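You operate a simulated robot arm through the tools that you are given. There is no shell and no other tool. Be economical: measure what you need, move in short steps, check, and stop when the job is done.

The job below is to be done with a simulated two-armed robot. You get a single attempt, and the scene is never put back.

## Task
Put the sesame pastry from the counter on the top of the delivery box. Then put the pink cloth on the counter away on the lower shelf of the trolley. Then open the small fridge door. Keep to this order.
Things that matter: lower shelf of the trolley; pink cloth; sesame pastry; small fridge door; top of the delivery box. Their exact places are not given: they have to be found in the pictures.

It is judged by the outcome, as a careful person would: the job done as asked, and still so three seconds after it is handed in. It fails if anything else is knocked over, pushed out of place, dropped, spilled or broken. Flat cloth is picked up by pressing the open fingertips on it (5 to 10 N) and closing them slowly along it; thin cloth reads only 2 to 8 mm in the jaws.

## Robot
Two 7-joint arms with two-finger parallel grippers on one trunk, on a base that drives. Base frame: it is fixed to the floor where the robot stands at the start and does not move with it; the origin is under the middle of the robot, x ahead of it, y to its left, z up. Lengths are in cm, angles in rad, forces in N, time in s.
The left shoulder is at the start at [5, 16.5, 110.5], the right one opposite. With the tool pointing down near the work surface each hand reaches from about 24 to 70 cm from the robot's upright axis, wherever it stands, measured 20 degrees to its own side. Places, roughly: lower shelf of the trolley [-130, 30, 60]; pink cloth (8x6x3 cm) [50, -30, 80]; small fridge door [590, -180, 70]; top of the delivery box [160, -200, 40]. Payload 3.91 kg a hand.
The TCP of each hand is the grasp point between the finger pads, 3 cm short of the fingertips. In the tool frame z runs along the fingers and y along their closing line. The gripper opens to 11 cm. The fingers are 2 cm wide and 1 cm thick; the gripper's body (4.8 by 11.2 cm) begins 5.5 cm behind the TCP.
Orientation is told as [roll, pitch, yaw] about the base's x, y, z axes, in that order, counted from this pose: with the fingers straight down and closing along the base's y, the tool's x points along the base's -x, its y along +y and its z along -z.

## Interface
- The arms move only by the tool jog_arm. It takes "left_commands", "right_commands" or both (then of equal length, played together; a hand with none holds still); each is a list that holds one entry, the list of rows, each a list of 7 numbers: the shift along the tool's x, y, z in m, then the turn, a rotation vector about the tool's x, y, z in rad, then the finger opening in m, from 0 to 0.11. In form: [[[tx, ty, tz, wx, wy, wz, fingers], ...]]. A call has 1 to 20 rows; each row shifts and turns the commanded pose from where the row before left it, along the tool's axes as they then stand. Rows are played at 5 a second. More than 5 cm and 0.15 rad between two rows, or a gripper value outside its range, and nothing of the call is played. Where a pose cannot be reached the arm comes as near as it can. A force on the tool above 40 N (or 10 N above the force at the start of the call, whichever is more), or a blocked arm, ends the call early, and 0.2 s more pass. The fingers move at their own pace (about 4.5 cm/s each) and stop on an object; they squeeze with about 24 N. The grip force told is the motor's: it shows also when the fingers shut on nothing. Time passes only in rows, and 0.2 s behind the last, so rows that do not move let the fingers close. It gives the time, the measured TCP pose, the force on the tool (base axes), the opening and the grip force at its end, in the units of the frame above (readings bear some noise), with the torque about the TCP (base axes, N m) and any sound that the robot's microphone picked up.
- Cameras (640 x 400 px; columns grow to the right, rows downward): "scene" is now at [11.02, -1.11, 128]; the picture's right is [-0.20, -0.98, 0.00], its down [-0.54, 0.11, -0.84] and it looks along [0.82, -0.17, -0.55] (base axes); focal length 259 px, centre (320, 200). "left" rides on the left gripper at [7.2, -1.7, -10.3] in its tool frame; the picture's right is [0.23, 0.97, 0.00], its down [-0.76, 0.18, -0.62] and it looks along [-0.61, 0.14, 0.78] (tool axes); focal length 222 px, centre (320, 200). "right" rides on the right gripper at [7.2, 1.7, -10.3] in its tool frame; the picture's right is [-0.23, 0.97, 0.00], its down [-0.76, -0.18, -0.62] and it looks along [-0.61, -0.14, 0.78] (tool axes); focal length 222 px, centre (320, 200).
- capture(camera): a new picture of that camera. No time passes.
- move_column(by): slides the trunk up (or, below 0, down) by that many cm; the arms and the scene camera ride with it, the base frame stays. It gives what a move gives, with no picture.
- base_move(legs): drives the robot by 1 to 6 legs, each [ahead, left, turn to the left] in cm, cm and rad, along the robot's own axes; the way and the turn of a leg run together, so that a leg with both is an arc; at most 150 cm and 3.142 rad a leg. The arms and the cameras ride along, it lands a little off, and it stops where it bumps. It gives what a move gives.
- pan_tilt(pan, tilt): turns the head with the scene camera to pan (to the left, within 1.396 rad either way) and tilt (down, from -0.506 to 1.204), counted from straight ahead of the robot. It gives what a move gives.
- pixel_to_xyz(camera, pixels): for up to 12 pixels [column, row] of the newest picture of that camera ("zoom" is the newest enlarged one), the place [x, y, z] in the base frame of the surface seen there, good to about 0.3 cm, but the place of the scene camera against the robot may be out by one fixed shift of up to 1.2 cm in any direction. No time passes.
- zoom(camera, box): a new picture of the part [left, top, right, bottom] of that camera's present view, enlarged. No time passes.
- close_job(): hands the job in; it is judged then, once.

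Keep the steps short. Do not move on a guess: measure, check each grasp and each placing, and mend mistakes. In all there are 110 turns and 88 pictures (those below and enlarged ones count). Leave the grippers open and the arms clear of the work at the hand-in unless told otherwise, and finish with a single line.

The tools are called after ">>>" by a JSON object that holds its "op" and its "data". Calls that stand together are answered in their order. jog_arm: Moves the arms, as the interface text tells. Its arguments: {"type":"object","properties":{"left_commands":{"type":"array","items":{"type":"array","items":{"type":"array","items":{"type":"number"}}}},"right_commands":{"type":"array","items":{"type":"array","items":{"type":"array","items":{"type":"number"}}}}},"required":[]} The other tools are called the same way: move_column (by) slides the trunk up or down; base_move (legs) drives the base; pan_tilt (pan, tilt) turns the head that bears the scene camera; capture (camera) takes a picture; pixel_to_xyz (camera, pixels) gives the place of the surface under pixels of a picture; zoom (camera, box) takes an enlarged picture of a part of a camera's view; close_job () hands the job in.

At the start:

```text
t: 0.0
left_tool_pos: [41.71, 1.11, 107.26]
left_orientation: [0.0, -0.002, 0.001]
left_contact_force: [-0.2, 0.0, 0.2]
left_moment: [-0.02, 0.01, 0.02]
left_gripper_width: 10.96
left_grip_force: 0.0
right_tool_pos: [35.02, -22.57, 109.29]
right_orientation: [-0.001, 0.001, 0.001]
right_contact_force: [0.2, -0.1, 0.9]
right_moment: [-0.03, -0.01, 0.02]
right_gripper_width: 10.97
right_grip_force: 0.1
trunk travel left (down, up): [-32.5, 17.8]
robot x, y, heading: [0.31, 0.14, -0.003]
head pan, tilt: [-0.201, 0.583]
```

scene: 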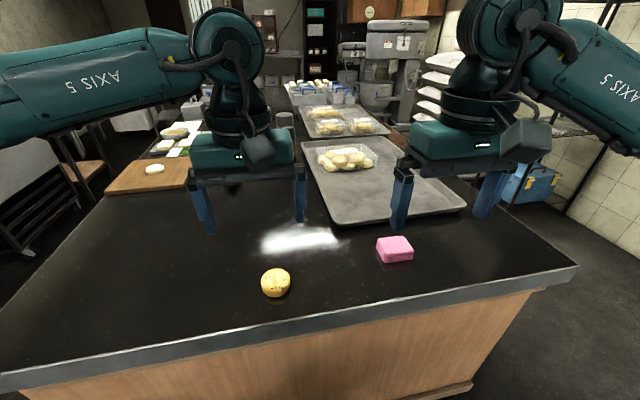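
right: 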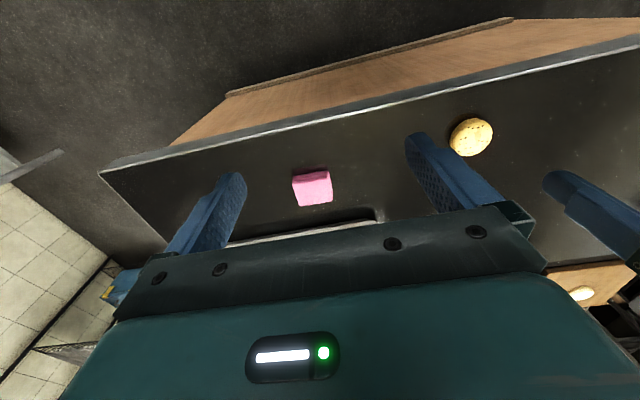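
left: 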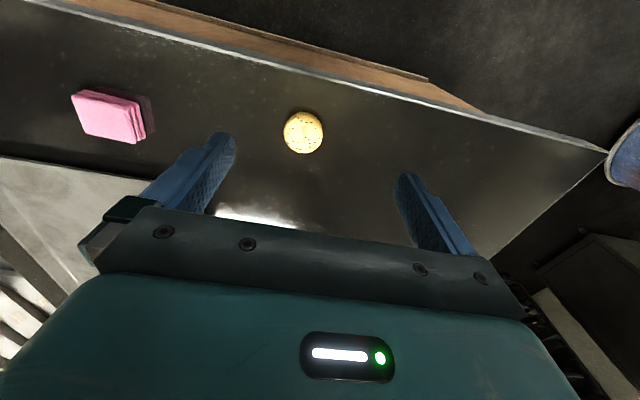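

The pastry is at scene pixel (275,283) and the folded pink cloth at (395,250). I'll measure both in all three cameras.

>>> {"op": "pixel_to_xyz", "data": {"camera": "scene", "pixels": [[275, 283], [275, 275], [275, 295], [262, 283], [290, 283], [395, 242], [395, 256], [378, 240], [412, 245], [320, 270]]}}

>>> {"op": "pixel_to_xyz", "data": {"camera": "left", "pixels": [[303, 132], [285, 132], [321, 132], [303, 115], [303, 152], [105, 117], [72, 97], [125, 105], [85, 130], [132, 142], [330, 190]]}}

>>> {"op": "pixel_to_xyz", "data": {"camera": "right", "pixels": [[470, 137], [455, 140], [490, 135], [312, 188], [293, 176], [328, 172], [297, 203], [331, 201], [260, 200], [312, 172]]}}

```text
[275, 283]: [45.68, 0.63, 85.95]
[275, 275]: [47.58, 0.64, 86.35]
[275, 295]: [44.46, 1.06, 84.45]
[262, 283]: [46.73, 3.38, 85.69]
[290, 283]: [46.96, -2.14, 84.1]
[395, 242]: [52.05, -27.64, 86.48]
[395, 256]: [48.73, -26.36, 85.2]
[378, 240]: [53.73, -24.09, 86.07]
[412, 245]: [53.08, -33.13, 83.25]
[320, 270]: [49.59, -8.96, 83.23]
```

```text
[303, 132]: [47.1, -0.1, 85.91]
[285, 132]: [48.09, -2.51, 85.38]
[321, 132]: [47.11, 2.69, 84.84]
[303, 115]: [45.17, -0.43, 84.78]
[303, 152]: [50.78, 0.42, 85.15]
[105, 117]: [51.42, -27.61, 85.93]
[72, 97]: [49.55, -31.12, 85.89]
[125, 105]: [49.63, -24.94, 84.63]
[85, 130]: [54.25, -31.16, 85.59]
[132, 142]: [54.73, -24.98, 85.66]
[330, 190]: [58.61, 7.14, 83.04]
```

```text
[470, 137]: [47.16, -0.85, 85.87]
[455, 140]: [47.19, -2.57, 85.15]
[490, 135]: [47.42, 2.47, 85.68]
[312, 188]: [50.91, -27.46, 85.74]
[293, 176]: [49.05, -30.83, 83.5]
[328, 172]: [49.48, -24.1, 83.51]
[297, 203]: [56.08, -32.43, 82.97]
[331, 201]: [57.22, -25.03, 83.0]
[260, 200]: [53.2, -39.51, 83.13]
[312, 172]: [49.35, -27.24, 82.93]
```

Counter is at z≈83. The pastry centre is about (47.5, 0, 84.5) and roughly 6 cm wide. The cloth centre is about (51.8, -27.8). I'll bring the left hand over the pastry and down to just above it.

>>> {"op": "jog_arm", "data": {"left_commands": [[[-0.029, -0.006, 0, 0, 0, 0, 0.11], [-0.029, -0.005, 0, 0, 0, 0, 0.11], [0, 0, 0.04, 0, 0, 0, 0.11], [0, 0, 0.04, 0, 0, 0, 0.11], [0, 0, 0.04, 0, 0, 0, 0.11], [0, 0, 0, 0, 0, 0, 0.11]]]}}

>>> {"op": "capture", "data": {"camera": "left"}}

```text
t: 1.4
left_tool_pos: [47.28, 0.06, 95.21]
left_orientation: [0.0, 0.0, 0.001]
left_contact_force: [0.1, -0.5, -0.6]
left_moment: [0.02, 0.02, -0.02]
left_gripper_width: 11.01
left_grip_force: 0.0
right_tool_pos: [34.97, -22.59, 109.2]
right_orientation: [0.001, -0.001, -0.001]
right_contact_force: [0.4, -0.2, 0.6]
right_moment: [0.02, 0.01, -0.01]
right_gripper_width: 11.01
right_grip_force: 0.1
trunk travel left (down, up): [-32.5, 17.8]
robot x, y, heading: [0.16, 0.08, -0.001]
head pan, tilt: [-0.201, 0.583]
```

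```text
84 pictures are left
```

left: 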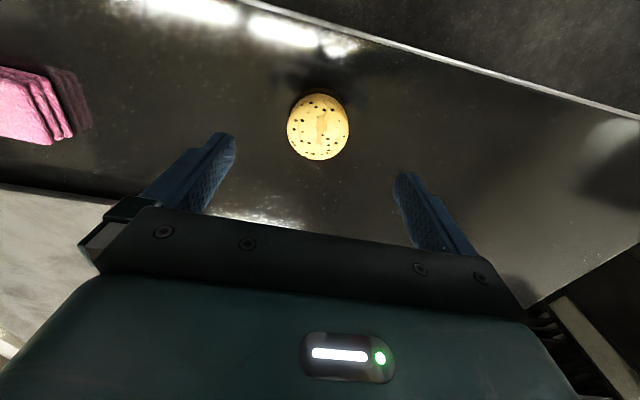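

The pastry sits between the fingers at (318,127). I'll measure its edges before going down.

>>> {"op": "pixel_to_xyz", "data": {"camera": "left", "pixels": [[318, 127], [290, 127], [346, 127], [318, 98], [318, 156], [293, 145], [343, 145], [318, 165]]}}

```text
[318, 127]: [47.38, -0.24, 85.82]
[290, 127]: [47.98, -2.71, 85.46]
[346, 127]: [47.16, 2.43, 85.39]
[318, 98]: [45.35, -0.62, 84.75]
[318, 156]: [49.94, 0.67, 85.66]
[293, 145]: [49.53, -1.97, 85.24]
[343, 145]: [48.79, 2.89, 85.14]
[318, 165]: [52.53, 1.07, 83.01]
```

The pastry centre is about (47.7, 0) and 5.4 cm wide. I'll go down 8.7 cm so the tips stay 0.5 cm above the counter, then close gently in stages.

>>> {"op": "jog_arm", "data": {"left_commands": [[[-0.004, 0, 0.04, 0, 0, 0, 0.11], [0, 0, 0.03, 0, 0, 0, 0.11], [0, 0, 0.017, 0, 0, 0, 0.11], [0, 0, 0, 0, 0, 0, 0.08], [0, 0, 0, 0, 0, 0, 0.065], [0, 0, 0, 0, 0, 0, 0.055], [0, 0, 0, 0, 0, 0, 0.05], [0, 0, 0, 0, 0, 0, 0.048], [0, 0, 0, 0, 0, 0, 0.048]]]}}

>>> {"op": "capture", "data": {"camera": "left"}}

```text
t: 3.4
left_tool_pos: [47.71, 0.13, 86.52]
left_orientation: [0.0, 0.0, -0.001]
left_contact_force: [-0.1, -0.1, -0.1]
left_moment: [0.0, 0.01, 0.0]
left_gripper_width: 5.92
left_grip_force: 24.2
right_tool_pos: [35.01, -22.47, 109.19]
right_orientation: [0.0, 0.001, 0.001]
right_contact_force: [1.0, -0.1, 0.9]
right_moment: [-0.02, -0.02, -0.02]
right_gripper_width: 10.99
right_grip_force: 0.1
trunk travel left (down, up): [-32.5, 17.8]
robot x, y, heading: [0.36, 0.01, -0.001]
head pan, tilt: [-0.201, 0.583]
```

```text
83 pictures are left
```

left: 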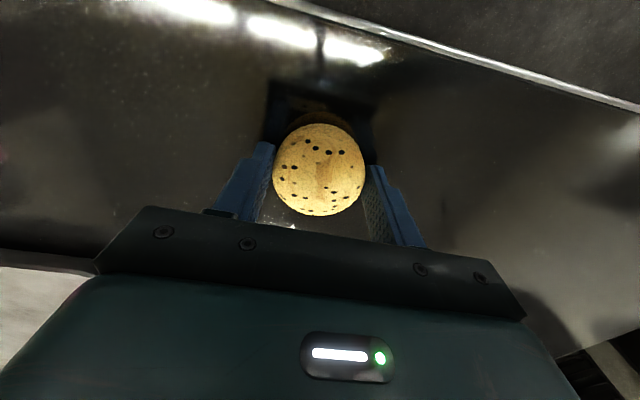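

It's gripped at 5.9 cm with 24 N. I'll lift it, and look toward the box on the right.

>>> {"op": "jog_arm", "data": {"left_commands": [[[0, 0, -0.02, 0, 0, 0, 0.048], [0, 0, -0.04, 0, 0, 0, 0.048], [0, 0, -0.04, 0, 0, 0, 0.048], [0, 0, -0.04, 0, 0, 0, 0.048], [0, 0, -0.04, 0, 0, 0, 0.048], [0, 0, -0.03, 0, 0, 0, 0.048], [0, 0, 0, 0, 0, 0, 0.048]]]}}

>>> {"op": "pan_tilt", "data": {"pan": -1.0, "tilt": 0.45}}

>>> {"op": "capture", "data": {"camera": "scene"}}

```text
t: 5.0
left_tool_pos: [47.73, -0.02, 107.66]
left_orientation: [0.0, 0.001, 0.001]
left_contact_force: [-0.4, 0.1, -0.7]
left_moment: [-0.02, 0.01, -0.03]
left_gripper_width: 5.97
left_grip_force: 24.4
right_tool_pos: [35.06, -22.54, 109.26]
right_orientation: [-0.001, -0.001, 0.001]
right_contact_force: [0.1, -0.2, 0.2]
right_moment: [0.01, 0.04, -0.04]
right_gripper_width: 11.01
right_grip_force: 0.1
trunk travel left (down, up): [-32.5, 17.8]
robot x, y, heading: [0.2, 0.01, 0.005]
head pan, tilt: [-0.201, 0.583]
```

```text
t: 6.1
left_tool_pos: [47.83, 0.04, 107.45]
left_orientation: [-0.002, 0.001, 0.0]
left_contact_force: [0.7, 0.4, -1.0]
left_moment: [0.01, -0.02, 0.02]
left_gripper_width: 5.91
left_grip_force: 24.1
right_tool_pos: [35.01, -22.66, 109.27]
right_orientation: [0.001, 0.001, 0.0]
right_contact_force: [0.1, 0.5, 0.7]
right_moment: [-0.03, -0.01, 0.01]
right_gripper_width: 11.03
right_grip_force: 0.0
trunk travel left (down, up): [-32.5, 17.8]
robot x, y, heading: [0.01, 0.08, -0.001]
head pan, tilt: [-1.0, 0.45]
```

```text
82 pictures are left
```

scene: 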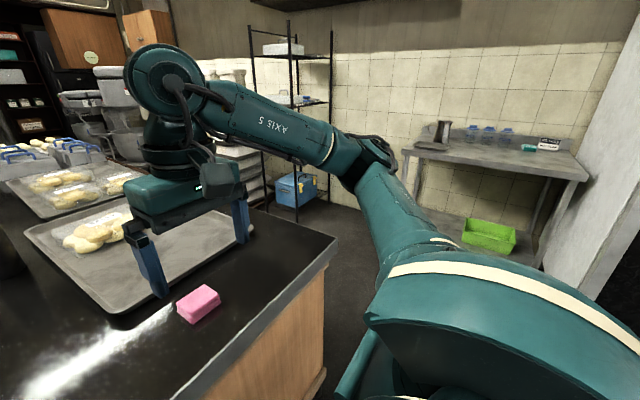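

A blue box shows at (297,190) by the black rack. I'll enlarge it and measure.

>>> {"op": "zoom", "data": {"camera": "scene", "box": [200, 130, 360, 230]}}

>>> {"op": "pixel_to_xyz", "data": {"camera": "scene", "pixels": [[298, 178], [283, 181], [315, 178], [296, 200], [310, 215], [340, 230], [335, 255], [325, 330], [490, 235], [430, 150], [265, 190], [300, 150]]}}

```text
4.00 times, centred on (280, 180) of scene
```

zoom: 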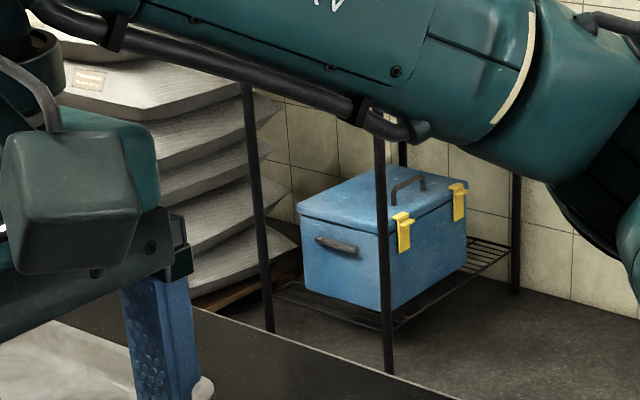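

```text
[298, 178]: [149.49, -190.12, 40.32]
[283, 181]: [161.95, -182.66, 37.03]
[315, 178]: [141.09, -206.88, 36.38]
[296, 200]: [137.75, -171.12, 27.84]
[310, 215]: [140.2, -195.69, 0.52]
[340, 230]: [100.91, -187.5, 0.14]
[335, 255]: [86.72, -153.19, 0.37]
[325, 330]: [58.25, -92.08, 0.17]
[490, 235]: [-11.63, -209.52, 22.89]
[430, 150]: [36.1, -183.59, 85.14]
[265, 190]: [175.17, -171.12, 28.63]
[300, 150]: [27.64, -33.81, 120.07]
```

The delivery box sits on the bottom of a wire rack around (150,-195,40). I'll back off the counter, strafe to the right and then look at it closer.

>>> {"op": "base_move", "data": {"legs": [[-25, 0, 0], [0, -100, 0], [0, 0, -0.6]]}}

>>> {"op": "pan_tilt", "data": {"pan": 0.0, "tilt": 0.5}}

>>> {"op": "capture", "data": {"camera": "scene"}}

```text
t: 18.3
left_tool_pos: [15.21, -126.6, 107.43]
left_orientation: [0.0, -0.001, -0.587]
left_contact_force: [-0.2, -0.8, -0.3]
left_moment: [0.02, -0.01, -0.03]
left_gripper_width: 5.87
left_grip_force: 23.7
right_tool_pos: [-7.8, -138.22, 109.42]
right_orientation: [0.0, -0.001, -0.585]
right_contact_force: [0.8, 0.3, 0.1]
right_moment: [-0.01, 0.02, -0.04]
right_gripper_width: 11.03
right_grip_force: 0.1
trunk travel left (down, up): [-32.5, 17.8]
robot x, y, heading: [-24.53, -99.83, -0.58]
head pan, tilt: [-1.0, 0.45]
```

```text
t: 19.6
left_tool_pos: [15.24, -126.58, 107.5]
left_orientation: [0.001, -0.001, -0.588]
left_contact_force: [-0.9, 0.0, 0.7]
left_moment: [-0.04, -0.03, -0.01]
left_gripper_width: 5.92
left_grip_force: 24.6
right_tool_pos: [-7.75, -138.2, 109.28]
right_orientation: [-0.001, -0.001, -0.586]
right_contact_force: [-0.6, -0.3, 0.3]
right_moment: [-0.01, -0.01, -0.01]
right_gripper_width: 11.0
right_grip_force: 0.0
trunk travel left (down, up): [-32.5, 17.8]
robot x, y, heading: [-24.57, -99.95, -0.587]
head pan, tilt: [0.0, 0.499]
```

```text
80 pictures are left
```

scene: 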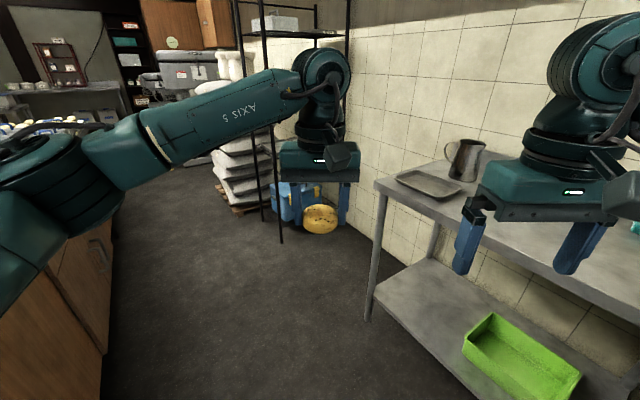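

I'll measure the aisle (counter edge, steel table, rack posts) before driving further.

>>> {"op": "pixel_to_xyz", "data": {"camera": "scene", "pixels": [[90, 290], [105, 380], [376, 185], [366, 315], [280, 235], [264, 215], [275, 130], [345, 30], [287, 37], [240, 205], [180, 250], [250, 200]]}}

```text
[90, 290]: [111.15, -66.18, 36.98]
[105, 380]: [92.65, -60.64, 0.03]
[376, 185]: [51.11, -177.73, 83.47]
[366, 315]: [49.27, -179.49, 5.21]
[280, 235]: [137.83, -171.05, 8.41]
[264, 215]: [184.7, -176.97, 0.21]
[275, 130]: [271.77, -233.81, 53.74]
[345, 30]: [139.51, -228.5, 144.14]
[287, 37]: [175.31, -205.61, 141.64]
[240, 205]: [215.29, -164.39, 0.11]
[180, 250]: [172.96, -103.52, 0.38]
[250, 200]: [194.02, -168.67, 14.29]
```

The rack spans about x 138–187 and y -171 to -230. I'll drive into the open floor near (85,-130), facing it.

>>> {"op": "base_move", "data": {"legs": [[0, 0, 0.587], [105, -20, 0], [0, 0, -0.75]]}}

>>> {"op": "pan_tilt", "data": {"pan": 0.0, "tilt": 0.6}}

>>> {"op": "capture", "data": {"camera": "scene"}}

```text
t: 28.7
left_tool_pos: [116.07, -154.65, 107.5]
left_orientation: [0.0, 0.001, -0.76]
left_contact_force: [0.0, -0.1, -1.3]
left_moment: [0.0, 0.01, 0.05]
left_gripper_width: 5.9
left_grip_force: 23.7
right_tool_pos: [91.27, -162.24, 109.3]
right_orientation: [0.002, 0.0, -0.761]
right_contact_force: [0.0, 0.2, -0.4]
right_moment: [0.0, 0.01, -0.01]
right_gripper_width: 11.02
right_grip_force: 0.0
trunk travel left (down, up): [-32.5, 17.8]
robot x, y, heading: [81.81, -121.83, -0.761]
head pan, tilt: [0.0, 0.499]
```

```text
t: 29.3
left_tool_pos: [115.99, -154.82, 107.66]
left_orientation: [0.0, -0.001, -0.761]
left_contact_force: [-0.5, 0.4, -0.8]
left_moment: [-0.01, -0.02, 0.0]
left_gripper_width: 5.88
left_grip_force: 24.0
right_tool_pos: [91.33, -162.25, 109.2]
right_orientation: [0.0, 0.0, -0.76]
right_contact_force: [0.4, -0.4, 0.0]
right_moment: [0.0, 0.01, 0.02]
right_gripper_width: 10.99
right_grip_force: 0.1
trunk travel left (down, up): [-32.5, 17.8]
robot x, y, heading: [81.33, -122.0, -0.761]
head pan, tilt: [0.0, 0.6]
```

```text
79 pictures are left
```

scene: 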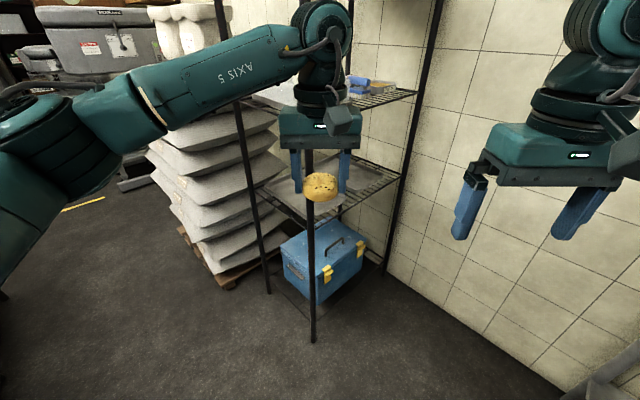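

There's a shelf above the box, so clearance matters. I'll measure shelves, posts and the lid.

>>> {"op": "pixel_to_xyz", "data": {"camera": "scene", "pixels": [[335, 246], [297, 252], [350, 235], [320, 264], [310, 335], [311, 230], [385, 185], [400, 170], [355, 205], [405, 95], [370, 106], [385, 270]]}}

>>> {"op": "zoom", "data": {"camera": "scene", "box": [230, 150, 422, 350]}}

>>> {"op": "pixel_to_xyz", "data": {"camera": "zoom", "pixels": [[320, 200]]}}

```text
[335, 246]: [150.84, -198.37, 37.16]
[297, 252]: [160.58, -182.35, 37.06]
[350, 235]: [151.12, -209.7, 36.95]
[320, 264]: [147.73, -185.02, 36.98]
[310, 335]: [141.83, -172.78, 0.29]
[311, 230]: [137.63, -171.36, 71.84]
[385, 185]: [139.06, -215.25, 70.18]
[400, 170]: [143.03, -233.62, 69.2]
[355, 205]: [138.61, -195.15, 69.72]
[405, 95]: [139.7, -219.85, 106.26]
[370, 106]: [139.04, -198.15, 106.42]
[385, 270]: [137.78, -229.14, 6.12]
```

```text
2.00 times, centred on (326, 250) of scene
```

zoom: 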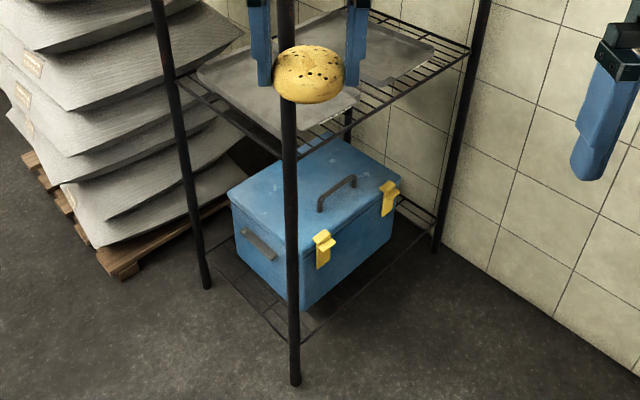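

```text
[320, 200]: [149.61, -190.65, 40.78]
```

The lid is at z≈37 and the shelf above at ≈69, so the hand must come in tilted. I'll measure the lid outline and handle in the enlarged picture.

>>> {"op": "pixel_to_xyz", "data": {"camera": "zoom", "pixels": [[233, 194], [300, 245], [392, 186], [340, 145], [319, 208], [354, 180], [275, 185], [300, 170], [270, 210], [330, 160], [360, 160], [310, 225]]}}

```text
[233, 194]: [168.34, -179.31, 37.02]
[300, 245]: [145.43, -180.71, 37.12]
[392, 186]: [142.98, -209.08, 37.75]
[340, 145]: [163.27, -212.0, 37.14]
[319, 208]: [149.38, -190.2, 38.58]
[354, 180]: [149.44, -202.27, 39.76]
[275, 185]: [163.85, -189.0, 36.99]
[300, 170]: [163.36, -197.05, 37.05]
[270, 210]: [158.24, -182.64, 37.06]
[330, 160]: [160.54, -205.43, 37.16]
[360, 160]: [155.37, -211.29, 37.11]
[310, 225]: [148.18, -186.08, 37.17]
```

The lid spans x 144–169, y -179.5 to -212, with the handle near x≈150, y -190 to -202. A good free spot is about (160,-187), entered from the +y side with the fingers tilted about 50°. That needs a tilted grasp of the flat pastry, so I'll set it down on the free corner of the counter and regrasp. First I turn to the counter's side edge.

>>> {"op": "base_move", "data": {"legs": [[0, 0, 2.332]]}}

>>> {"op": "pan_tilt", "data": {"pan": 0.0, "tilt": 0.7}}

>>> {"op": "capture", "data": {"camera": "scene"}}

```text
t: 35.3
left_tool_pos: [81.59, -73.88, 107.49]
left_orientation: [0.0, -0.001, 1.568]
left_contact_force: [0.2, 0.2, -1.4]
left_moment: [-0.02, 0.02, 0.01]
left_gripper_width: 5.89
left_grip_force: 24.3
right_tool_pos: [104.15, -86.81, 109.32]
right_orientation: [0.001, 0.001, 1.568]
right_contact_force: [-0.4, -0.3, 0.2]
right_moment: [-0.02, 0.01, 0.0]
right_gripper_width: 11.03
right_grip_force: 0.1
trunk travel left (down, up): [-32.5, 17.8]
robot x, y, heading: [81.07, -121.84, 1.571]
head pan, tilt: [0.0, 0.6]
```

```text
t: 35.9
left_tool_pos: [81.51, -73.94, 107.55]
left_orientation: [0.0, -0.001, 1.57]
left_contact_force: [-1.2, 0.0, -0.5]
left_moment: [-0.02, -0.01, -0.01]
left_gripper_width: 5.87
left_grip_force: 23.8
right_tool_pos: [104.15, -86.95, 109.12]
right_orientation: [0.0, 0.001, 1.568]
right_contact_force: [0.1, -0.1, 0.2]
right_moment: [0.01, -0.02, 0.0]
right_gripper_width: 11.01
right_grip_force: 0.0
trunk travel left (down, up): [-32.5, 17.8]
robot x, y, heading: [81.52, -121.77, 1.568]
head pan, tilt: [0.0, 0.7]
```

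```text
77 pictures are left
```

scene: 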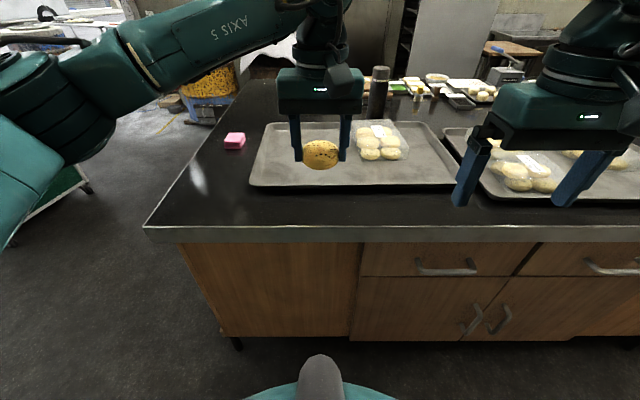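

A free strip of counter lies between the edge (row 232) and the tray (row 187). I'll measure it.

>>> {"op": "pixel_to_xyz", "data": {"camera": "scene", "pixels": [[250, 227], [250, 187], [150, 225], [235, 200], [210, 160], [320, 227], [320, 189], [235, 140], [250, 240]]}}

```text
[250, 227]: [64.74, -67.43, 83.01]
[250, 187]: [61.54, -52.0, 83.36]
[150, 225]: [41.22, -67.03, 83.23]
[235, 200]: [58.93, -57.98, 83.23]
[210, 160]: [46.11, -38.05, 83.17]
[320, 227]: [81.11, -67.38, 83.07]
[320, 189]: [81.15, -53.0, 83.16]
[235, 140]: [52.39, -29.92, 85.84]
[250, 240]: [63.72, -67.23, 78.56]
```

The edge is at y≈-67.4, and the tray starts at x≈62, y≈-52. I'll shift the base so the hand stands over (56,-57).

>>> {"op": "base_move", "data": {"legs": [[0, 22, 0], [10, 0, 0]]}}

```text
t: 39.2
left_tool_pos: [59.44, -64.01, 107.55]
left_orientation: [0.001, -0.001, 1.568]
left_contact_force: [0.0, 0.5, -1.4]
left_moment: [-0.02, 0.0, 0.0]
left_gripper_width: 5.87
left_grip_force: 23.7
right_tool_pos: [82.03, -76.77, 109.28]
right_orientation: [0.001, 0.0, 1.57]
right_contact_force: [-0.3, -0.2, 0.2]
right_moment: [-0.02, 0.01, 0.04]
right_gripper_width: 10.98
right_grip_force: 0.1
trunk travel left (down, up): [-32.5, 17.8]
robot x, y, heading: [58.97, -111.74, 1.567]
head pan, tilt: [0.0, 0.7]
```

Now shift to (54.5,-57) and lower until the pastry rests on the counter (TCP 86.5).

>>> {"op": "jog_arm", "data": {"left_commands": [[[-0.035, 0.025, 0, 0, 0, 0, 0.048], [-0.035, 0.025, 0, 0, 0, 0, 0.048], [0, 0, 0.04, 0, 0, 0, 0.048], [0, 0, 0.04, 0, 0, 0, 0.048], [0, 0, 0.04, 0, 0, 0, 0.048], [0, 0, 0.04, 0, 0, 0, 0.048], [0, 0, 0.03, 0, 0, 0, 0.048], [0, 0, 0.014, 0, 0, 0, 0.048], [0, 0, 0.003, 0, 0, 0, 0.048], [0, 0, 0, 0, 0, 0, 0.048]]]}}

>>> {"op": "capture", "data": {"camera": "scene"}}

```text
t: 41.4
left_tool_pos: [54.55, -57.05, 86.89]
left_orientation: [0.0, 0.001, 1.57]
left_contact_force: [-0.5, -0.1, 0.3]
left_moment: [0.02, -0.04, 0.0]
left_gripper_width: 5.91
left_grip_force: 24.0
right_tool_pos: [81.87, -76.94, 109.24]
right_orientation: [0.0, 0.0, 1.569]
right_contact_force: [-0.1, -1.0, -0.1]
right_moment: [0.02, -0.02, -0.01]
right_gripper_width: 10.97
right_grip_force: 0.1
trunk travel left (down, up): [-32.5, 17.8]
robot x, y, heading: [58.94, -111.62, 1.57]
head pan, tilt: [0.0, 0.7]
```

```text
76 pictures are left
```

scene: 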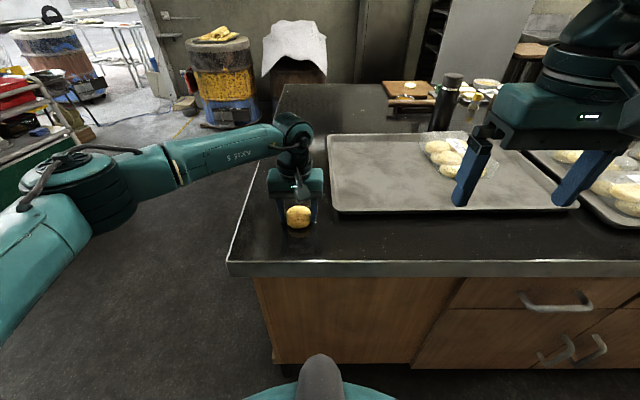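

Lower the last 0.4 cm, release, rise 10 cm, and tilt the fingers 50° outwards.

>>> {"op": "jog_arm", "data": {"left_commands": [[[0, 0, 0.004, 0, 0, 0, 0.048], [0, 0, 0, 0, 0, 0, 0.07], [0, 0, 0, 0, 0, 0, 0.11], [0, 0, 0, 0, 0, 0, 0.11], [0, 0, 0, 0, 0, 0, 0.11], [0, 0, -0.03, 0, 0, 0, 0.11], [0, 0, -0.04, 0, 0, 0, 0.11], [0, 0, -0.04, 0, 0, 0, 0.11], [0.0115, 0, 0, 0, 0, 0, 0.11], [0, 0, 0, 0, -0.1455, 0, 0.11], [0, 0, 0, 0, -0.1455, 0, 0.11], [0, 0, 0, 0, -0.1455, 0, 0.11], [0, 0, 0, 0, -0.1455, 0, 0.11], [0, 0, 0, 0, -0.1455, 0, 0.11], [0, 0, 0, 0, -0.1455, 0, 0.11], [0, 0, 0, 0, 0, 0, 0.11]]]}}

>>> {"op": "capture", "data": {"camera": "left"}}

>>> {"op": "capture", "data": {"camera": "scene"}}

```text
t: 44.8
left_tool_pos: [54.32, -58.13, 97.42]
left_orientation: [-0.001, -0.876, 1.57]
left_contact_force: [-0.3, -0.2, 0.8]
left_moment: [0.01, 0.01, -0.01]
left_gripper_width: 11.02
left_grip_force: 0.0
right_tool_pos: [81.81, -76.86, 109.25]
right_orientation: [0.0, 0.001, 1.569]
right_contact_force: [0.5, -0.4, -0.1]
right_moment: [0.01, -0.03, 0.02]
right_gripper_width: 10.99
right_grip_force: 0.0
trunk travel left (down, up): [-32.5, 17.8]
robot x, y, heading: [59.16, -111.57, 1.565]
head pan, tilt: [0.0, 0.7]
```

```text
75 pictures are left
```

left: 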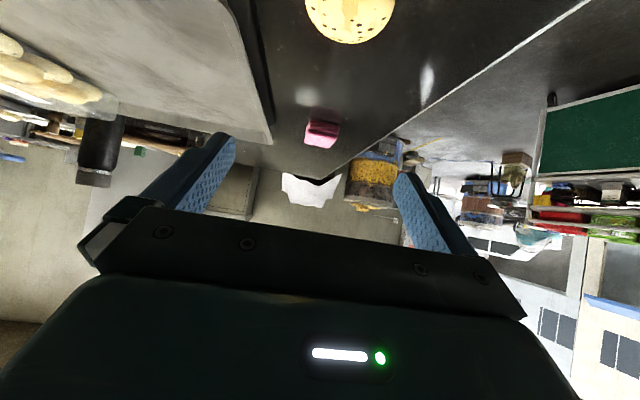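

```text
74 pictures are left
```

scene: 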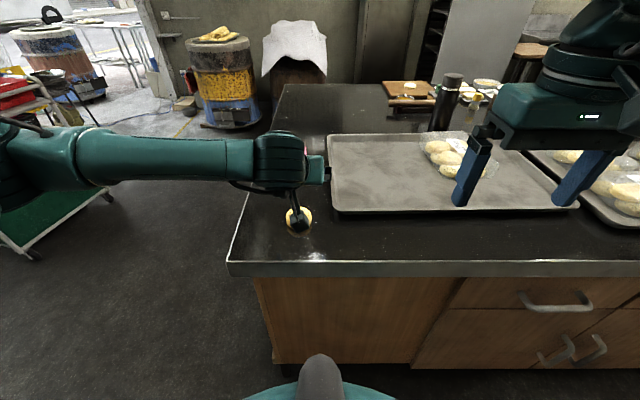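

The tilt is right, but the forearm now lies sideways, which matters near the rack posts. I'll measure where the wrist and forearm are.

>>> {"op": "pixel_to_xyz", "data": {"camera": "scene", "pixels": [[280, 150], [262, 165], [315, 170], [250, 155], [180, 155], [100, 155], [30, 150], [300, 218], [290, 216], [297, 190], [280, 190]]}}

```text
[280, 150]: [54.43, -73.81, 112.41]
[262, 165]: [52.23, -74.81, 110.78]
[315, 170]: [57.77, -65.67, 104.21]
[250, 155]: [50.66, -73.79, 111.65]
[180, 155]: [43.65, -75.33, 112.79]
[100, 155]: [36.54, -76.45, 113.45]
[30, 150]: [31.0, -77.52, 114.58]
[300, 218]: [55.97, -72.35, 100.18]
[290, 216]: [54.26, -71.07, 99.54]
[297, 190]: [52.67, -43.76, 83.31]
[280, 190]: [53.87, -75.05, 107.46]
```

The wrist centre sits about 14 cm behind and 13 cm above the TCP. With a longer reach and more tilt the forearm will stay outside the rack. I'll confirm the pastry's place from the hand camera.

>>> {"op": "pixel_to_xyz", "data": {"camera": "left", "pixels": [[350, 15], [308, 8], [392, 8], [350, 40], [320, 5], [380, 25], [322, 25]]}}

>>> {"op": "pixel_to_xyz", "data": {"camera": "scene", "pixels": [[308, 222], [287, 222], [303, 230], [296, 234], [300, 240]]}}

```text
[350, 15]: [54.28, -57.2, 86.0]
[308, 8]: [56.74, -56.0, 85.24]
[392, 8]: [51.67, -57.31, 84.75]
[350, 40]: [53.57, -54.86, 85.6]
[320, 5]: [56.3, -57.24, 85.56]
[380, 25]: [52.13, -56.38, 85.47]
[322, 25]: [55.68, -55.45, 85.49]
```

```text
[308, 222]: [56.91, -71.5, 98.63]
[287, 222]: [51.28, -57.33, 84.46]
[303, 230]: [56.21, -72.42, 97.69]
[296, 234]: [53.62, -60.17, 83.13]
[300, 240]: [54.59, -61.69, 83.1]
```

Pastry is confirmed at (54.2,-57.2). I'll lower the tilted hand straight down 11.4 cm and close.

>>> {"op": "jog_arm", "data": {"left_commands": [[[0.0291, 0, 0.0244, 0, 0, 0, 0.11], [0.0291, 0, 0.0244, 0, 0, 0, 0.11], [0.0291, 0, 0.0244, 0, 0, 0, 0.11], [0, 0, 0, 0, 0, 0, 0.08], [0, 0, 0, 0, 0, 0, 0.065], [0, 0, 0, 0, 0, 0, 0.055], [0, 0, 0, 0, 0, 0, 0.05], [0, 0, 0, 0, 0, 0, 0.048], [0, 0, 0, 0, 0, 0, 0.048]]]}}

>>> {"op": "capture", "data": {"camera": "left"}}

```text
t: 46.8
left_tool_pos: [54.53, -58.23, 85.71]
left_orientation: [0.0, -0.873, 1.569]
left_contact_force: [0.4, -0.5, -0.9]
left_moment: [-0.06, 0.0, 0.0]
left_gripper_width: 5.91
left_grip_force: 24.1
right_tool_pos: [81.96, -76.94, 109.28]
right_orientation: [0.0, -0.001, 1.568]
right_contact_force: [0.6, 0.3, -0.1]
right_moment: [-0.03, 0.0, 0.0]
right_gripper_width: 11.01
right_grip_force: 0.2
trunk travel left (down, up): [-32.5, 17.8]
robot x, y, heading: [59.12, -112.37, 1.567]
head pan, tilt: [0.0, 0.7]
```

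```text
73 pictures are left
```

left: 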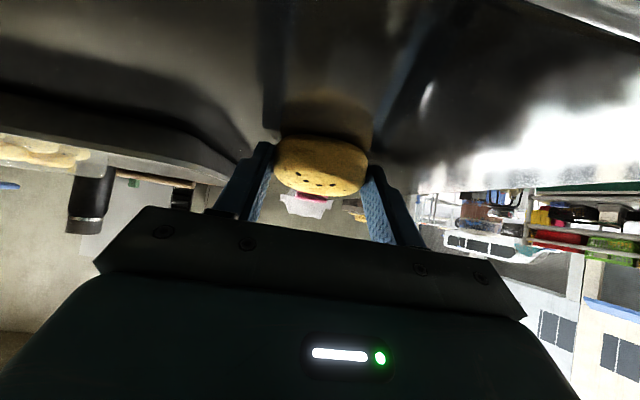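

It's held level at 50°. I'll set it down 4 cm nearer the edge, release, rise, and increase the tilt to 65°.

>>> {"op": "jog_arm", "data": {"left_commands": [[[-0.0115, 0, -0.0096, 0, 0, 0, 0.048], [0.0129, 0, -0.0153, 0, 0, 0, 0.048], [0.0129, 0, -0.0153, 0, 0, 0, 0.048], [0.0117, 0, 0.0098, 0, 0, 0, 0.048], [0, 0, 0, 0, 0, 0, 0.048], [0, 0, 0, 0, 0, 0, 0.07], [0, 0, 0, 0, 0, 0, 0.11], [0, 0, 0, 0, 0, 0, 0.11], [0, 0, 0, 0, 0, 0, 0.11], [-0.0306, 0, -0.0257, 0, 0, 0, 0.11], [-0.0306, 0, -0.0257, 0, 0, 0, 0.11], [0, 0, 0, 0, -0.131, 0, 0.11], [0, 0, 0, 0, -0.131, 0, 0.11], [0, 0, 0, 0, 0, 0, 0.11]]]}}

>>> {"op": "capture", "data": {"camera": "scene"}}

>>> {"op": "capture", "data": {"camera": "left"}}

```text
t: 49.8
left_tool_pos: [54.41, -62.19, 93.95]
left_orientation: [0.0, -1.135, 1.57]
left_contact_force: [-0.2, 0.4, 0.4]
left_moment: [-0.02, 0.01, 0.0]
left_gripper_width: 10.99
left_grip_force: 0.1
right_tool_pos: [81.85, -76.88, 109.25]
right_orientation: [0.0, 0.0, 1.568]
right_contact_force: [-0.4, 1.3, 0.2]
right_moment: [-0.02, 0.03, 0.02]
right_gripper_width: 11.01
right_grip_force: 0.1
trunk travel left (down, up): [-32.5, 17.8]
robot x, y, heading: [59.03, -111.86, 1.563]
head pan, tilt: [0.0, 0.7]
```

```text
72 pictures are left
```

scene: 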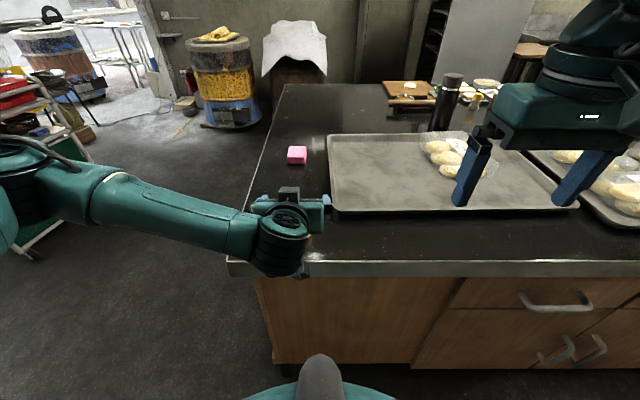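

```text
71 pictures are left
```

left: 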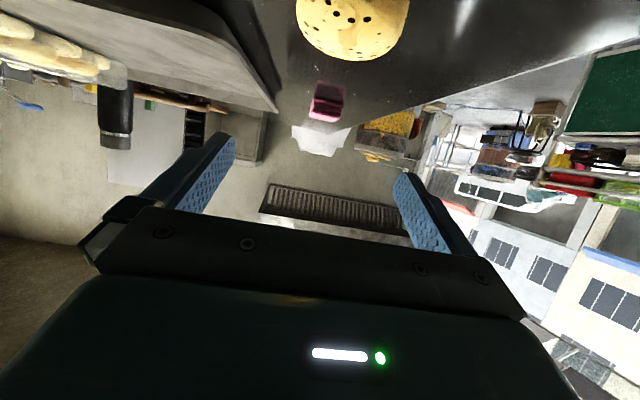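

Pastry is still upright and flat. I'll go down 8.4 cm at 65° and grip.

>>> {"op": "jog_arm", "data": {"left_commands": [[[0.0259, 0, 0.0106, 0, 0, 0, 0.11], [0.0259, 0, 0.0106, 0, 0, 0, 0.11], [0.0259, 0, 0.0106, 0, 0, 0, 0.11], [0, 0, 0, 0, 0, 0, 0.08], [0, 0, 0, 0, 0, 0, 0.065], [0, 0, 0, 0, 0, 0, 0.055], [0, 0, 0, 0, 0, 0, 0.05], [0, 0, 0, 0, 0, 0, 0.048], [0, 0, 0, 0, 0, 0, 0.048]]]}}

>>> {"op": "capture", "data": {"camera": "left"}}

```text
t: 51.8
left_tool_pos: [54.34, -62.73, 85.54]
left_orientation: [0.0, -1.135, 1.568]
left_contact_force: [0.6, -0.2, -0.9]
left_moment: [0.0, -0.01, -0.01]
left_gripper_width: 5.86
left_grip_force: 24.0
right_tool_pos: [81.97, -76.82, 109.25]
right_orientation: [0.0, 0.0, 1.57]
right_contact_force: [-0.5, -0.6, -0.5]
right_moment: [-0.02, -0.02, 0.01]
right_gripper_width: 10.97
right_grip_force: 0.1
trunk travel left (down, up): [-32.5, 17.8]
robot x, y, heading: [59.23, -111.93, 1.568]
head pan, tilt: [0.0, 0.7]
```

```text
70 pictures are left
```

left: 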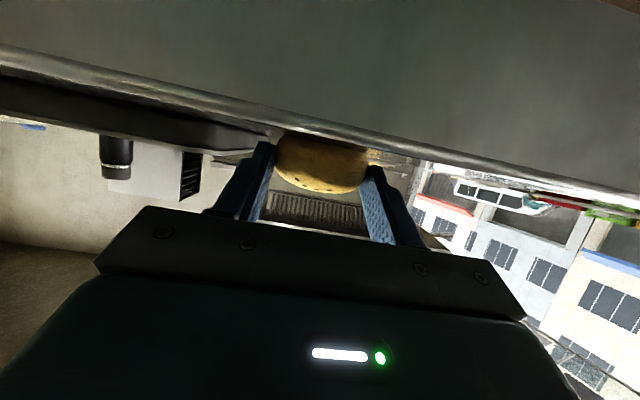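

Grasp is level and firm. I'll lift 10 cm, then back off and go around to stand in front of the rack's +y side.

>>> {"op": "jog_arm", "data": {"left_commands": [[[-0.0302, 0, -0.0141, 0, 0, 0, 0.048], [-0.0302, 0, -0.0141, 0, 0, 0, 0.048], [-0.0302, 0, -0.0141, 0, 0, 0, 0.048], [0, 0, 0, 0, 0, 0, 0.048]]]}}

>>> {"op": "base_move", "data": {"legs": [[-8, 0, 0], [0, -26, 0], [0, 0, -3.139], [-12, 0, 0], [0, 70, 0]]}}

>>> {"op": "capture", "data": {"camera": "scene"}}

```text
t: 52.8
left_tool_pos: [54.41, -62.55, 95.4]
left_orientation: [0.001, -1.134, 1.569]
left_contact_force: [0.5, -0.1, -0.2]
left_moment: [0.02, 0.0, -0.02]
left_gripper_width: 5.87
left_grip_force: 24.2
right_tool_pos: [81.88, -76.8, 109.28]
right_orientation: [0.001, -0.001, 1.57]
right_contact_force: [-0.2, -0.6, -0.3]
right_moment: [0.01, -0.01, -0.01]
right_gripper_width: 10.99
right_grip_force: 0.0
trunk travel left (down, up): [-32.5, 17.8]
robot x, y, heading: [58.96, -111.72, 1.568]
head pan, tilt: [0.0, 0.7]
```

```text
t: 70.7
left_tool_pos: [158.33, -158.5, 95.39]
left_orientation: [0.001, -1.136, -1.584]
left_contact_force: [-0.2, 0.3, -0.7]
left_moment: [-0.02, -0.02, -0.01]
left_gripper_width: 5.87
left_grip_force: 23.4
right_tool_pos: [130.98, -143.86, 109.22]
right_orientation: [0.001, -0.001, -1.586]
right_contact_force: [-0.2, -0.1, -0.4]
right_moment: [0.0, -0.01, -0.01]
right_gripper_width: 10.98
right_grip_force: 0.0
trunk travel left (down, up): [-32.5, 17.8]
robot x, y, heading: [154.21, -108.98, -1.588]
head pan, tilt: [0.0, 0.7]
```

```text
69 pictures are left
```

scene: 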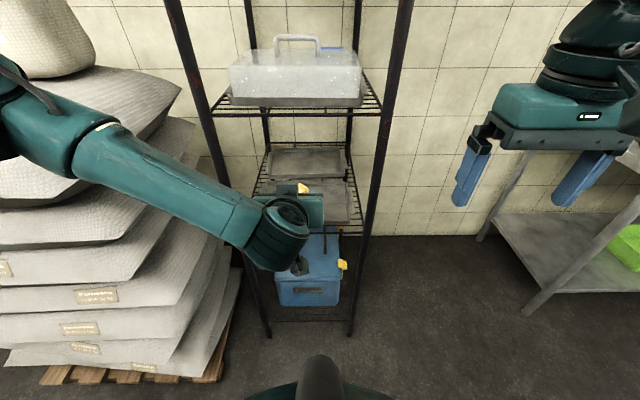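

The forearm reaches left toward the stack of sacks. I'll measure sacks, forearm, posts and lid before lowering.

>>> {"op": "pixel_to_xyz", "data": {"camera": "scene", "pixels": [[180, 90], [170, 125], [200, 240], [100, 320], [30, 200], [100, 155], [180, 200], [240, 222], [265, 320], [352, 320], [330, 245], [310, 290]]}}

```text
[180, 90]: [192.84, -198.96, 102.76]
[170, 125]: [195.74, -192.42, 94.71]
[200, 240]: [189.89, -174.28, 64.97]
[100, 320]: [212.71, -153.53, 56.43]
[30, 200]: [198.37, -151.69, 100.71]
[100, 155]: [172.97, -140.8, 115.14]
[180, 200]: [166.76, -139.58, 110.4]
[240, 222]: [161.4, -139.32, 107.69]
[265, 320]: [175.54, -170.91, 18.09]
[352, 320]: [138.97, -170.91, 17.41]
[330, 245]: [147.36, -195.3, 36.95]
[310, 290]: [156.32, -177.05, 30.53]
```

Posts are at x≈139 and 176; sacks start near x≥188. I'll shift the base to the right and back so the left elbow keeps clear, then lower the trunk.

>>> {"op": "base_move", "data": {"legs": [[0, -17, 0.017], [-6, 0, 0]]}}

>>> {"op": "move_column", "data": {"by": -32}}

>>> {"op": "capture", "data": {"camera": "scene"}}

```text
t: 73.4
left_tool_pos: [142.44, -152.43, 95.41]
left_orientation: [0.0, -1.137, -1.566]
left_contact_force: [-0.3, 0.2, -0.5]
left_moment: [0.0, -0.06, 0.01]
left_gripper_width: 5.89
left_grip_force: 24.0
right_tool_pos: [114.76, -138.13, 109.25]
right_orientation: [0.001, -0.001, -1.564]
right_contact_force: [0.4, -0.3, -0.5]
right_moment: [0.0, 0.02, 0.01]
right_gripper_width: 10.97
right_grip_force: 0.1
trunk travel left (down, up): [-32.5, 17.8]
robot x, y, heading: [137.57, -103.28, -1.569]
head pan, tilt: [0.0, 0.7]
```

```text
t: 76.5
left_tool_pos: [142.45, -152.43, 63.42]
left_orientation: [-0.001, -1.136, -1.566]
left_contact_force: [0.4, -0.6, -0.8]
left_moment: [-0.02, -0.01, 0.02]
left_gripper_width: 5.87
left_grip_force: 23.6
right_tool_pos: [114.76, -138.25, 77.14]
right_orientation: [0.001, 0.0, -1.566]
right_contact_force: [0.3, -1.0, 0.5]
right_moment: [0.0, 0.03, 0.0]
right_gripper_width: 10.97
right_grip_force: 0.0
trunk travel left (down, up): [-0.5, 49.8]
robot x, y, heading: [137.34, -103.1, -1.561]
head pan, tilt: [0.0, 0.7]
```

```text
68 pictures are left
```

scene: 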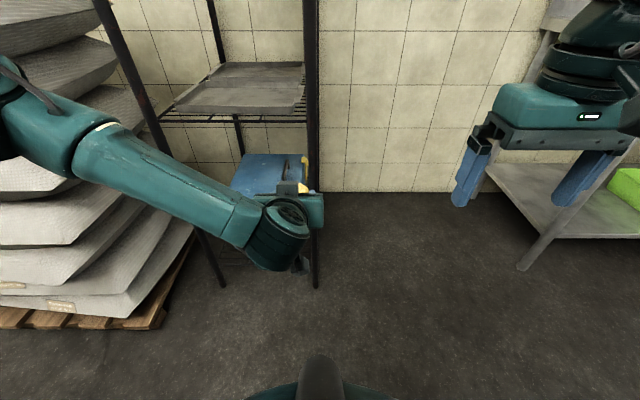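

Now move the hand 15.5 cm left, 17.4 cm down and 7.5 cm forward, staying in front of the rack.

>>> {"op": "jog_arm", "data": {"left_commands": [[[0.0263, 0.026, 0.0123, 0, 0, 0, 0.048], [0.0263, 0.026, 0.0123, 0, 0, 0, 0.048], [0.0263, 0.026, 0.0123, 0, 0, 0, 0.048], [0.0263, 0.026, 0.0123, 0, 0, 0, 0.048], [0.0263, 0.026, 0.0123, 0, 0, 0, 0.048], [0.0263, 0.026, 0.0123, 0, 0, 0, 0.048], [-0.0106, 0, 0.0226, 0, 0, 0, 0.048], [-0.0106, 0, 0.0226, 0, 0, 0, 0.048], [-0.0106, 0, 0.0226, 0, 0, 0, 0.048], [0, 0, 0, 0, 0, 0, 0.048]]]}}

>>> {"op": "capture", "data": {"camera": "scene"}}

>>> {"op": "capture", "data": {"camera": "left"}}

```text
t: 78.7
left_tool_pos: [147.63, -160.36, 53.11]
left_orientation: [0.001, -1.135, -1.567]
left_contact_force: [-0.7, 0.8, 0.1]
left_moment: [0.02, -0.01, -0.01]
left_gripper_width: 5.88
left_grip_force: 23.7
left hand out of reach, approached as far as the arm can: row 3, 4, 5, 6, 7
right_tool_pos: [114.69, -138.24, 77.21]
right_orientation: [-0.001, 0.0, -1.565]
right_contact_force: [-0.4, -0.1, 0.9]
right_moment: [-0.03, 0.0, 0.01]
right_gripper_width: 11.01
right_grip_force: 0.1
trunk travel left (down, up): [-0.5, 49.8]
robot x, y, heading: [137.13, -103.23, -1.566]
head pan, tilt: [0.0, 0.7]
```

```text
67 pictures are left
```

scene: 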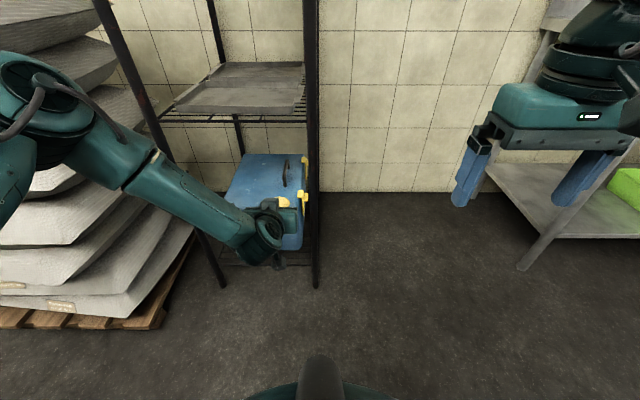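

```text
66 pictures are left
```

left: 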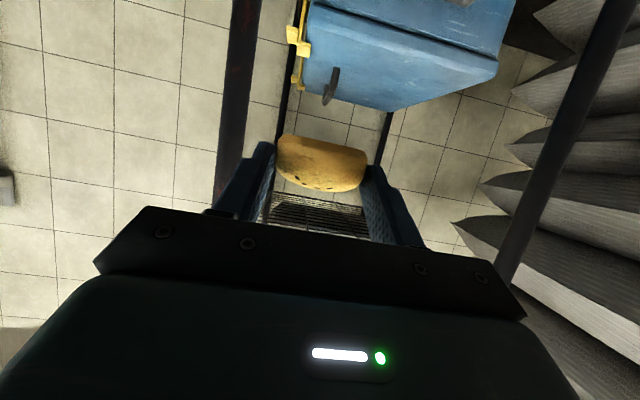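

The arm stopped short at (147.6,-160.4,53.1). I'll measure where the elbow is against the sacks, and try lowering only.

>>> {"op": "pixel_to_xyz", "data": {"camera": "scene", "pixels": [[40, 80], [100, 145], [150, 180], [240, 240], [5, 180], [10, 60], [60, 240], [190, 230], [100, 60]]}}

>>> {"op": "jog_arm", "data": {"left_commands": [[[0.0181, 0, 0.0085, 0, 0, 0, 0.048], [0.0181, 0, 0.0085, 0, 0, 0, 0.048], [0.0181, 0, 0.0085, 0, 0, 0, 0.048], [0.0091, 0, 0.0042, 0, 0, 0, 0.048], [0, 0, 0, 0, 0, 0, 0.048]]]}}

```text
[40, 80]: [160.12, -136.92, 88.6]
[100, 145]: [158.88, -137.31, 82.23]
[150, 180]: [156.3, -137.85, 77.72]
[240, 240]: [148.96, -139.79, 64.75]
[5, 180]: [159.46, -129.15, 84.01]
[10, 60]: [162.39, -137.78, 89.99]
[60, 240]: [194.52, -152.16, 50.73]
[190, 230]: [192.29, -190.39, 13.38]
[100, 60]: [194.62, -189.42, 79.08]
```

```text
t: 79.9
left_tool_pos: [145.18, -161.08, 47.95]
left_orientation: [0.008, -1.132, -1.566]
left_contact_force: [-0.4, 0.6, -2.1]
left_moment: [0.01, 0.02, 0.0]
left_gripper_width: 5.88
left_grip_force: 24.0
left hand out of reach, approached as far as the arm can: row 1, 2, 3, 4
right_tool_pos: [114.73, -138.32, 77.33]
right_orientation: [0.0, -0.001, -1.565]
right_contact_force: [0.3, -0.6, 0.2]
right_moment: [-0.01, 0.02, 0.02]
right_gripper_width: 11.02
right_grip_force: 0.0
trunk travel left (down, up): [-0.5, 49.8]
robot x, y, heading: [137.19, -103.13, -1.568]
head pan, tilt: [0.0, 0.7]
```

The elbow is well clear of the sacks (y≈-133 versus -150). The arm is too folded, so I'll back the base off and shift it left so it can work more stretched.

>>> {"op": "jog_arm", "data": {"left_commands": [[[-0.0181, 0, -0.0085, 0, 0, 0, 0.048], [-0.0181, 0, -0.0085, 0, 0, 0, 0.048], [0, 0, 0, 0, 0, 0, 0.048]]]}}

>>> {"op": "base_move", "data": {"legs": [[-5, 0, 0], [0, 9, 0]]}}

>>> {"op": "jog_arm", "data": {"left_commands": [[[-0.0127, 0, 0.0272, 0, 0, 0, 0.048], [-0.0127, 0, 0.0272, 0, 0, 0, 0.048], [-0.0127, 0, 0.0272, 0, 0, 0, 0.048], [-0.0085, 0, 0.0181, 0, 0, 0, 0.048], [0, 0, 0, 0, 0, 0, 0.048]]]}}

```text
t: 80.7
left_tool_pos: [144.95, -161.02, 51.85]
left_orientation: [0.0, -1.136, -1.566]
left_contact_force: [0.5, 0.0, -0.3]
left_moment: [0.02, -0.01, 0.05]
left_gripper_width: 5.86
left_grip_force: 24.3
right_tool_pos: [114.92, -138.29, 77.25]
right_orientation: [0.002, 0.0, -1.566]
right_contact_force: [-0.1, 0.3, -0.6]
right_moment: [-0.03, -0.03, 0.01]
right_gripper_width: 11.0
right_grip_force: 0.1
trunk travel left (down, up): [-0.5, 49.8]
robot x, y, heading: [136.85, -103.11, -1.568]
head pan, tilt: [0.0, 0.7]
```

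```text
t: 81.7
left_tool_pos: [145.01, -158.49, 51.9]
left_orientation: [-0.002, -1.136, -1.564]
left_contact_force: [-0.5, 0.0, -0.9]
left_moment: [0.02, 0.02, -0.02]
left_gripper_width: 5.87
left_grip_force: 24.4
right_tool_pos: [114.78, -135.88, 77.18]
right_orientation: [0.004, 0.0, -1.564]
right_contact_force: [0.1, 0.5, 0.5]
right_moment: [0.01, 0.01, 0.01]
right_gripper_width: 11.0
right_grip_force: 0.0
trunk travel left (down, up): [-0.5, 49.8]
robot x, y, heading: [136.96, -101.08, -1.565]
head pan, tilt: [0.0, 0.7]
stopped in leg 1: the robot was blocked; the commanded pose is now the measured one
```

```text
t: 82.9
left_tool_pos: [145.15, -169.73, 51.9]
left_orientation: [-0.002, -1.135, -1.565]
left_contact_force: [0.5, 1.1, -0.5]
left_moment: [0.04, 0.01, 0.04]
left_gripper_width: 5.88
left_grip_force: 23.9
right_tool_pos: [114.88, -135.65, 77.29]
right_orientation: [0.0, -0.002, -1.564]
right_contact_force: [-0.1, -0.1, 0.1]
right_moment: [-0.03, 0.02, 0.01]
right_gripper_width: 11.0
right_grip_force: 0.0
trunk travel left (down, up): [-0.5, 49.8]
robot x, y, heading: [137.04, -100.8, -1.569]
head pan, tilt: [0.0, 0.7]
```

The base touched the counter behind at y≈-101, so no further back. Its hand is near the post at x≈139; I'll move the base diagonally left, away from both.

>>> {"op": "base_move", "data": {"legs": [[1, 10.5, 0]]}}

>>> {"op": "jog_arm", "data": {"left_commands": [[[0.0181, 0, 0.0085, 0, 0, 0, 0.048], [0.0181, 0, 0.0085, 0, 0, 0, 0.048], [0.0181, 0, 0.0085, 0, 0, 0, 0.048], [0.0091, 0, 0.0042, 0, 0, 0, 0.048], [0, 0, 0, 0, 0, 0, 0.048]]]}}

>>> {"op": "capture", "data": {"camera": "scene"}}

>>> {"op": "capture", "data": {"camera": "left"}}

```text
t: 84.5
left_tool_pos: [155.51, -170.53, 51.92]
left_orientation: [-0.002, -1.136, -1.564]
left_contact_force: [-0.6, 0.0, -0.4]
left_moment: [0.02, -0.03, -0.01]
left_gripper_width: 5.86
left_grip_force: 24.2
right_tool_pos: [125.25, -136.83, 77.34]
right_orientation: [0.001, 0.0, -1.564]
right_contact_force: [-0.9, 1.0, 0.3]
right_moment: [-0.03, -0.01, 0.02]
right_gripper_width: 11.0
right_grip_force: 0.0
trunk travel left (down, up): [-0.5, 49.8]
robot x, y, heading: [147.51, -101.71, -1.564]
head pan, tilt: [0.0, 0.7]
```

```text
t: 85.7
left_tool_pos: [155.41, -170.59, 44.71]
left_orientation: [-0.002, -1.136, -1.562]
left_contact_force: [-0.9, 0.4, -0.3]
left_moment: [0.03, -0.02, -0.01]
left_gripper_width: 5.85
left_grip_force: 24.1
right_tool_pos: [125.28, -136.65, 77.29]
right_orientation: [0.001, -0.003, -1.562]
right_contact_force: [0.2, 0.1, -0.2]
right_moment: [-0.03, 0.0, -0.05]
right_gripper_width: 10.99
right_grip_force: 0.1
trunk travel left (down, up): [-0.5, 49.8]
robot x, y, heading: [147.46, -101.73, -1.562]
head pan, tilt: [0.0, 0.7]
```

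```text
65 pictures are left
```

scene: 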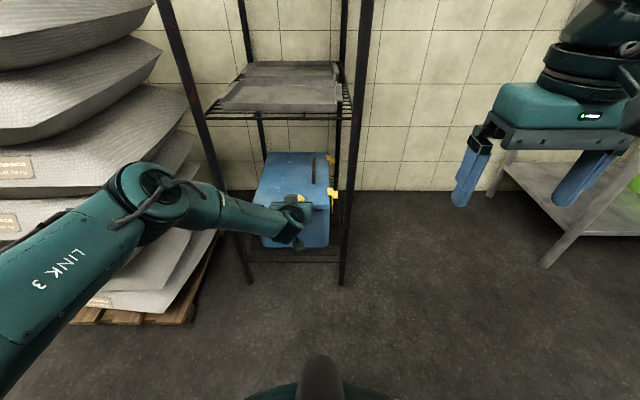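

```text
64 pictures are left
```

left: 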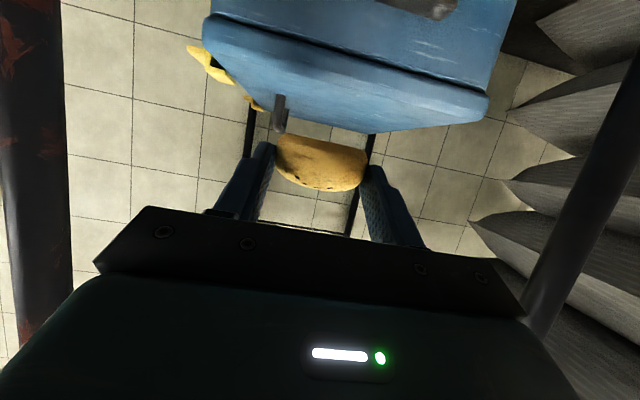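

Good, hand is level with the gap, clear of both posts. I'll check the lid height from the hand camera before entering.

>>> {"op": "pixel_to_xyz", "data": {"camera": "left", "pixels": [[350, 60], [450, 75], [260, 35], [420, 8], [280, 110], [345, 90], [470, 105], [30, 200], [600, 120], [420, 25]]}}

>>> {"op": "pixel_to_xyz", "data": {"camera": "scene", "pixels": [[285, 165], [275, 185], [310, 175], [322, 155], [298, 185], [345, 190], [205, 150], [135, 195], [215, 205], [345, 105]]}}

```text
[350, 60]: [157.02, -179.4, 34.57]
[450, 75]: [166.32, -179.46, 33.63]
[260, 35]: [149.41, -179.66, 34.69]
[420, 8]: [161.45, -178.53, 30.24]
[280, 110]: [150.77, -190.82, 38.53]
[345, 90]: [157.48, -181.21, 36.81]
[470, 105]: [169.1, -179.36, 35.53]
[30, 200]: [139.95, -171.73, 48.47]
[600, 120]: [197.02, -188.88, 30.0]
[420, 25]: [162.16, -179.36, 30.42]
```

```text
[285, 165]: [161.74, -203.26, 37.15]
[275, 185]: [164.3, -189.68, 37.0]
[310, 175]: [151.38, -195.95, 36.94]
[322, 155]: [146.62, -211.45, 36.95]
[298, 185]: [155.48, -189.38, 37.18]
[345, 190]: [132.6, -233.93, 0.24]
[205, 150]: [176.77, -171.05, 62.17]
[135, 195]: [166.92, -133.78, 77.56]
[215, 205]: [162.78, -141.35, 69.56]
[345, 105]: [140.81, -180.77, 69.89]
```

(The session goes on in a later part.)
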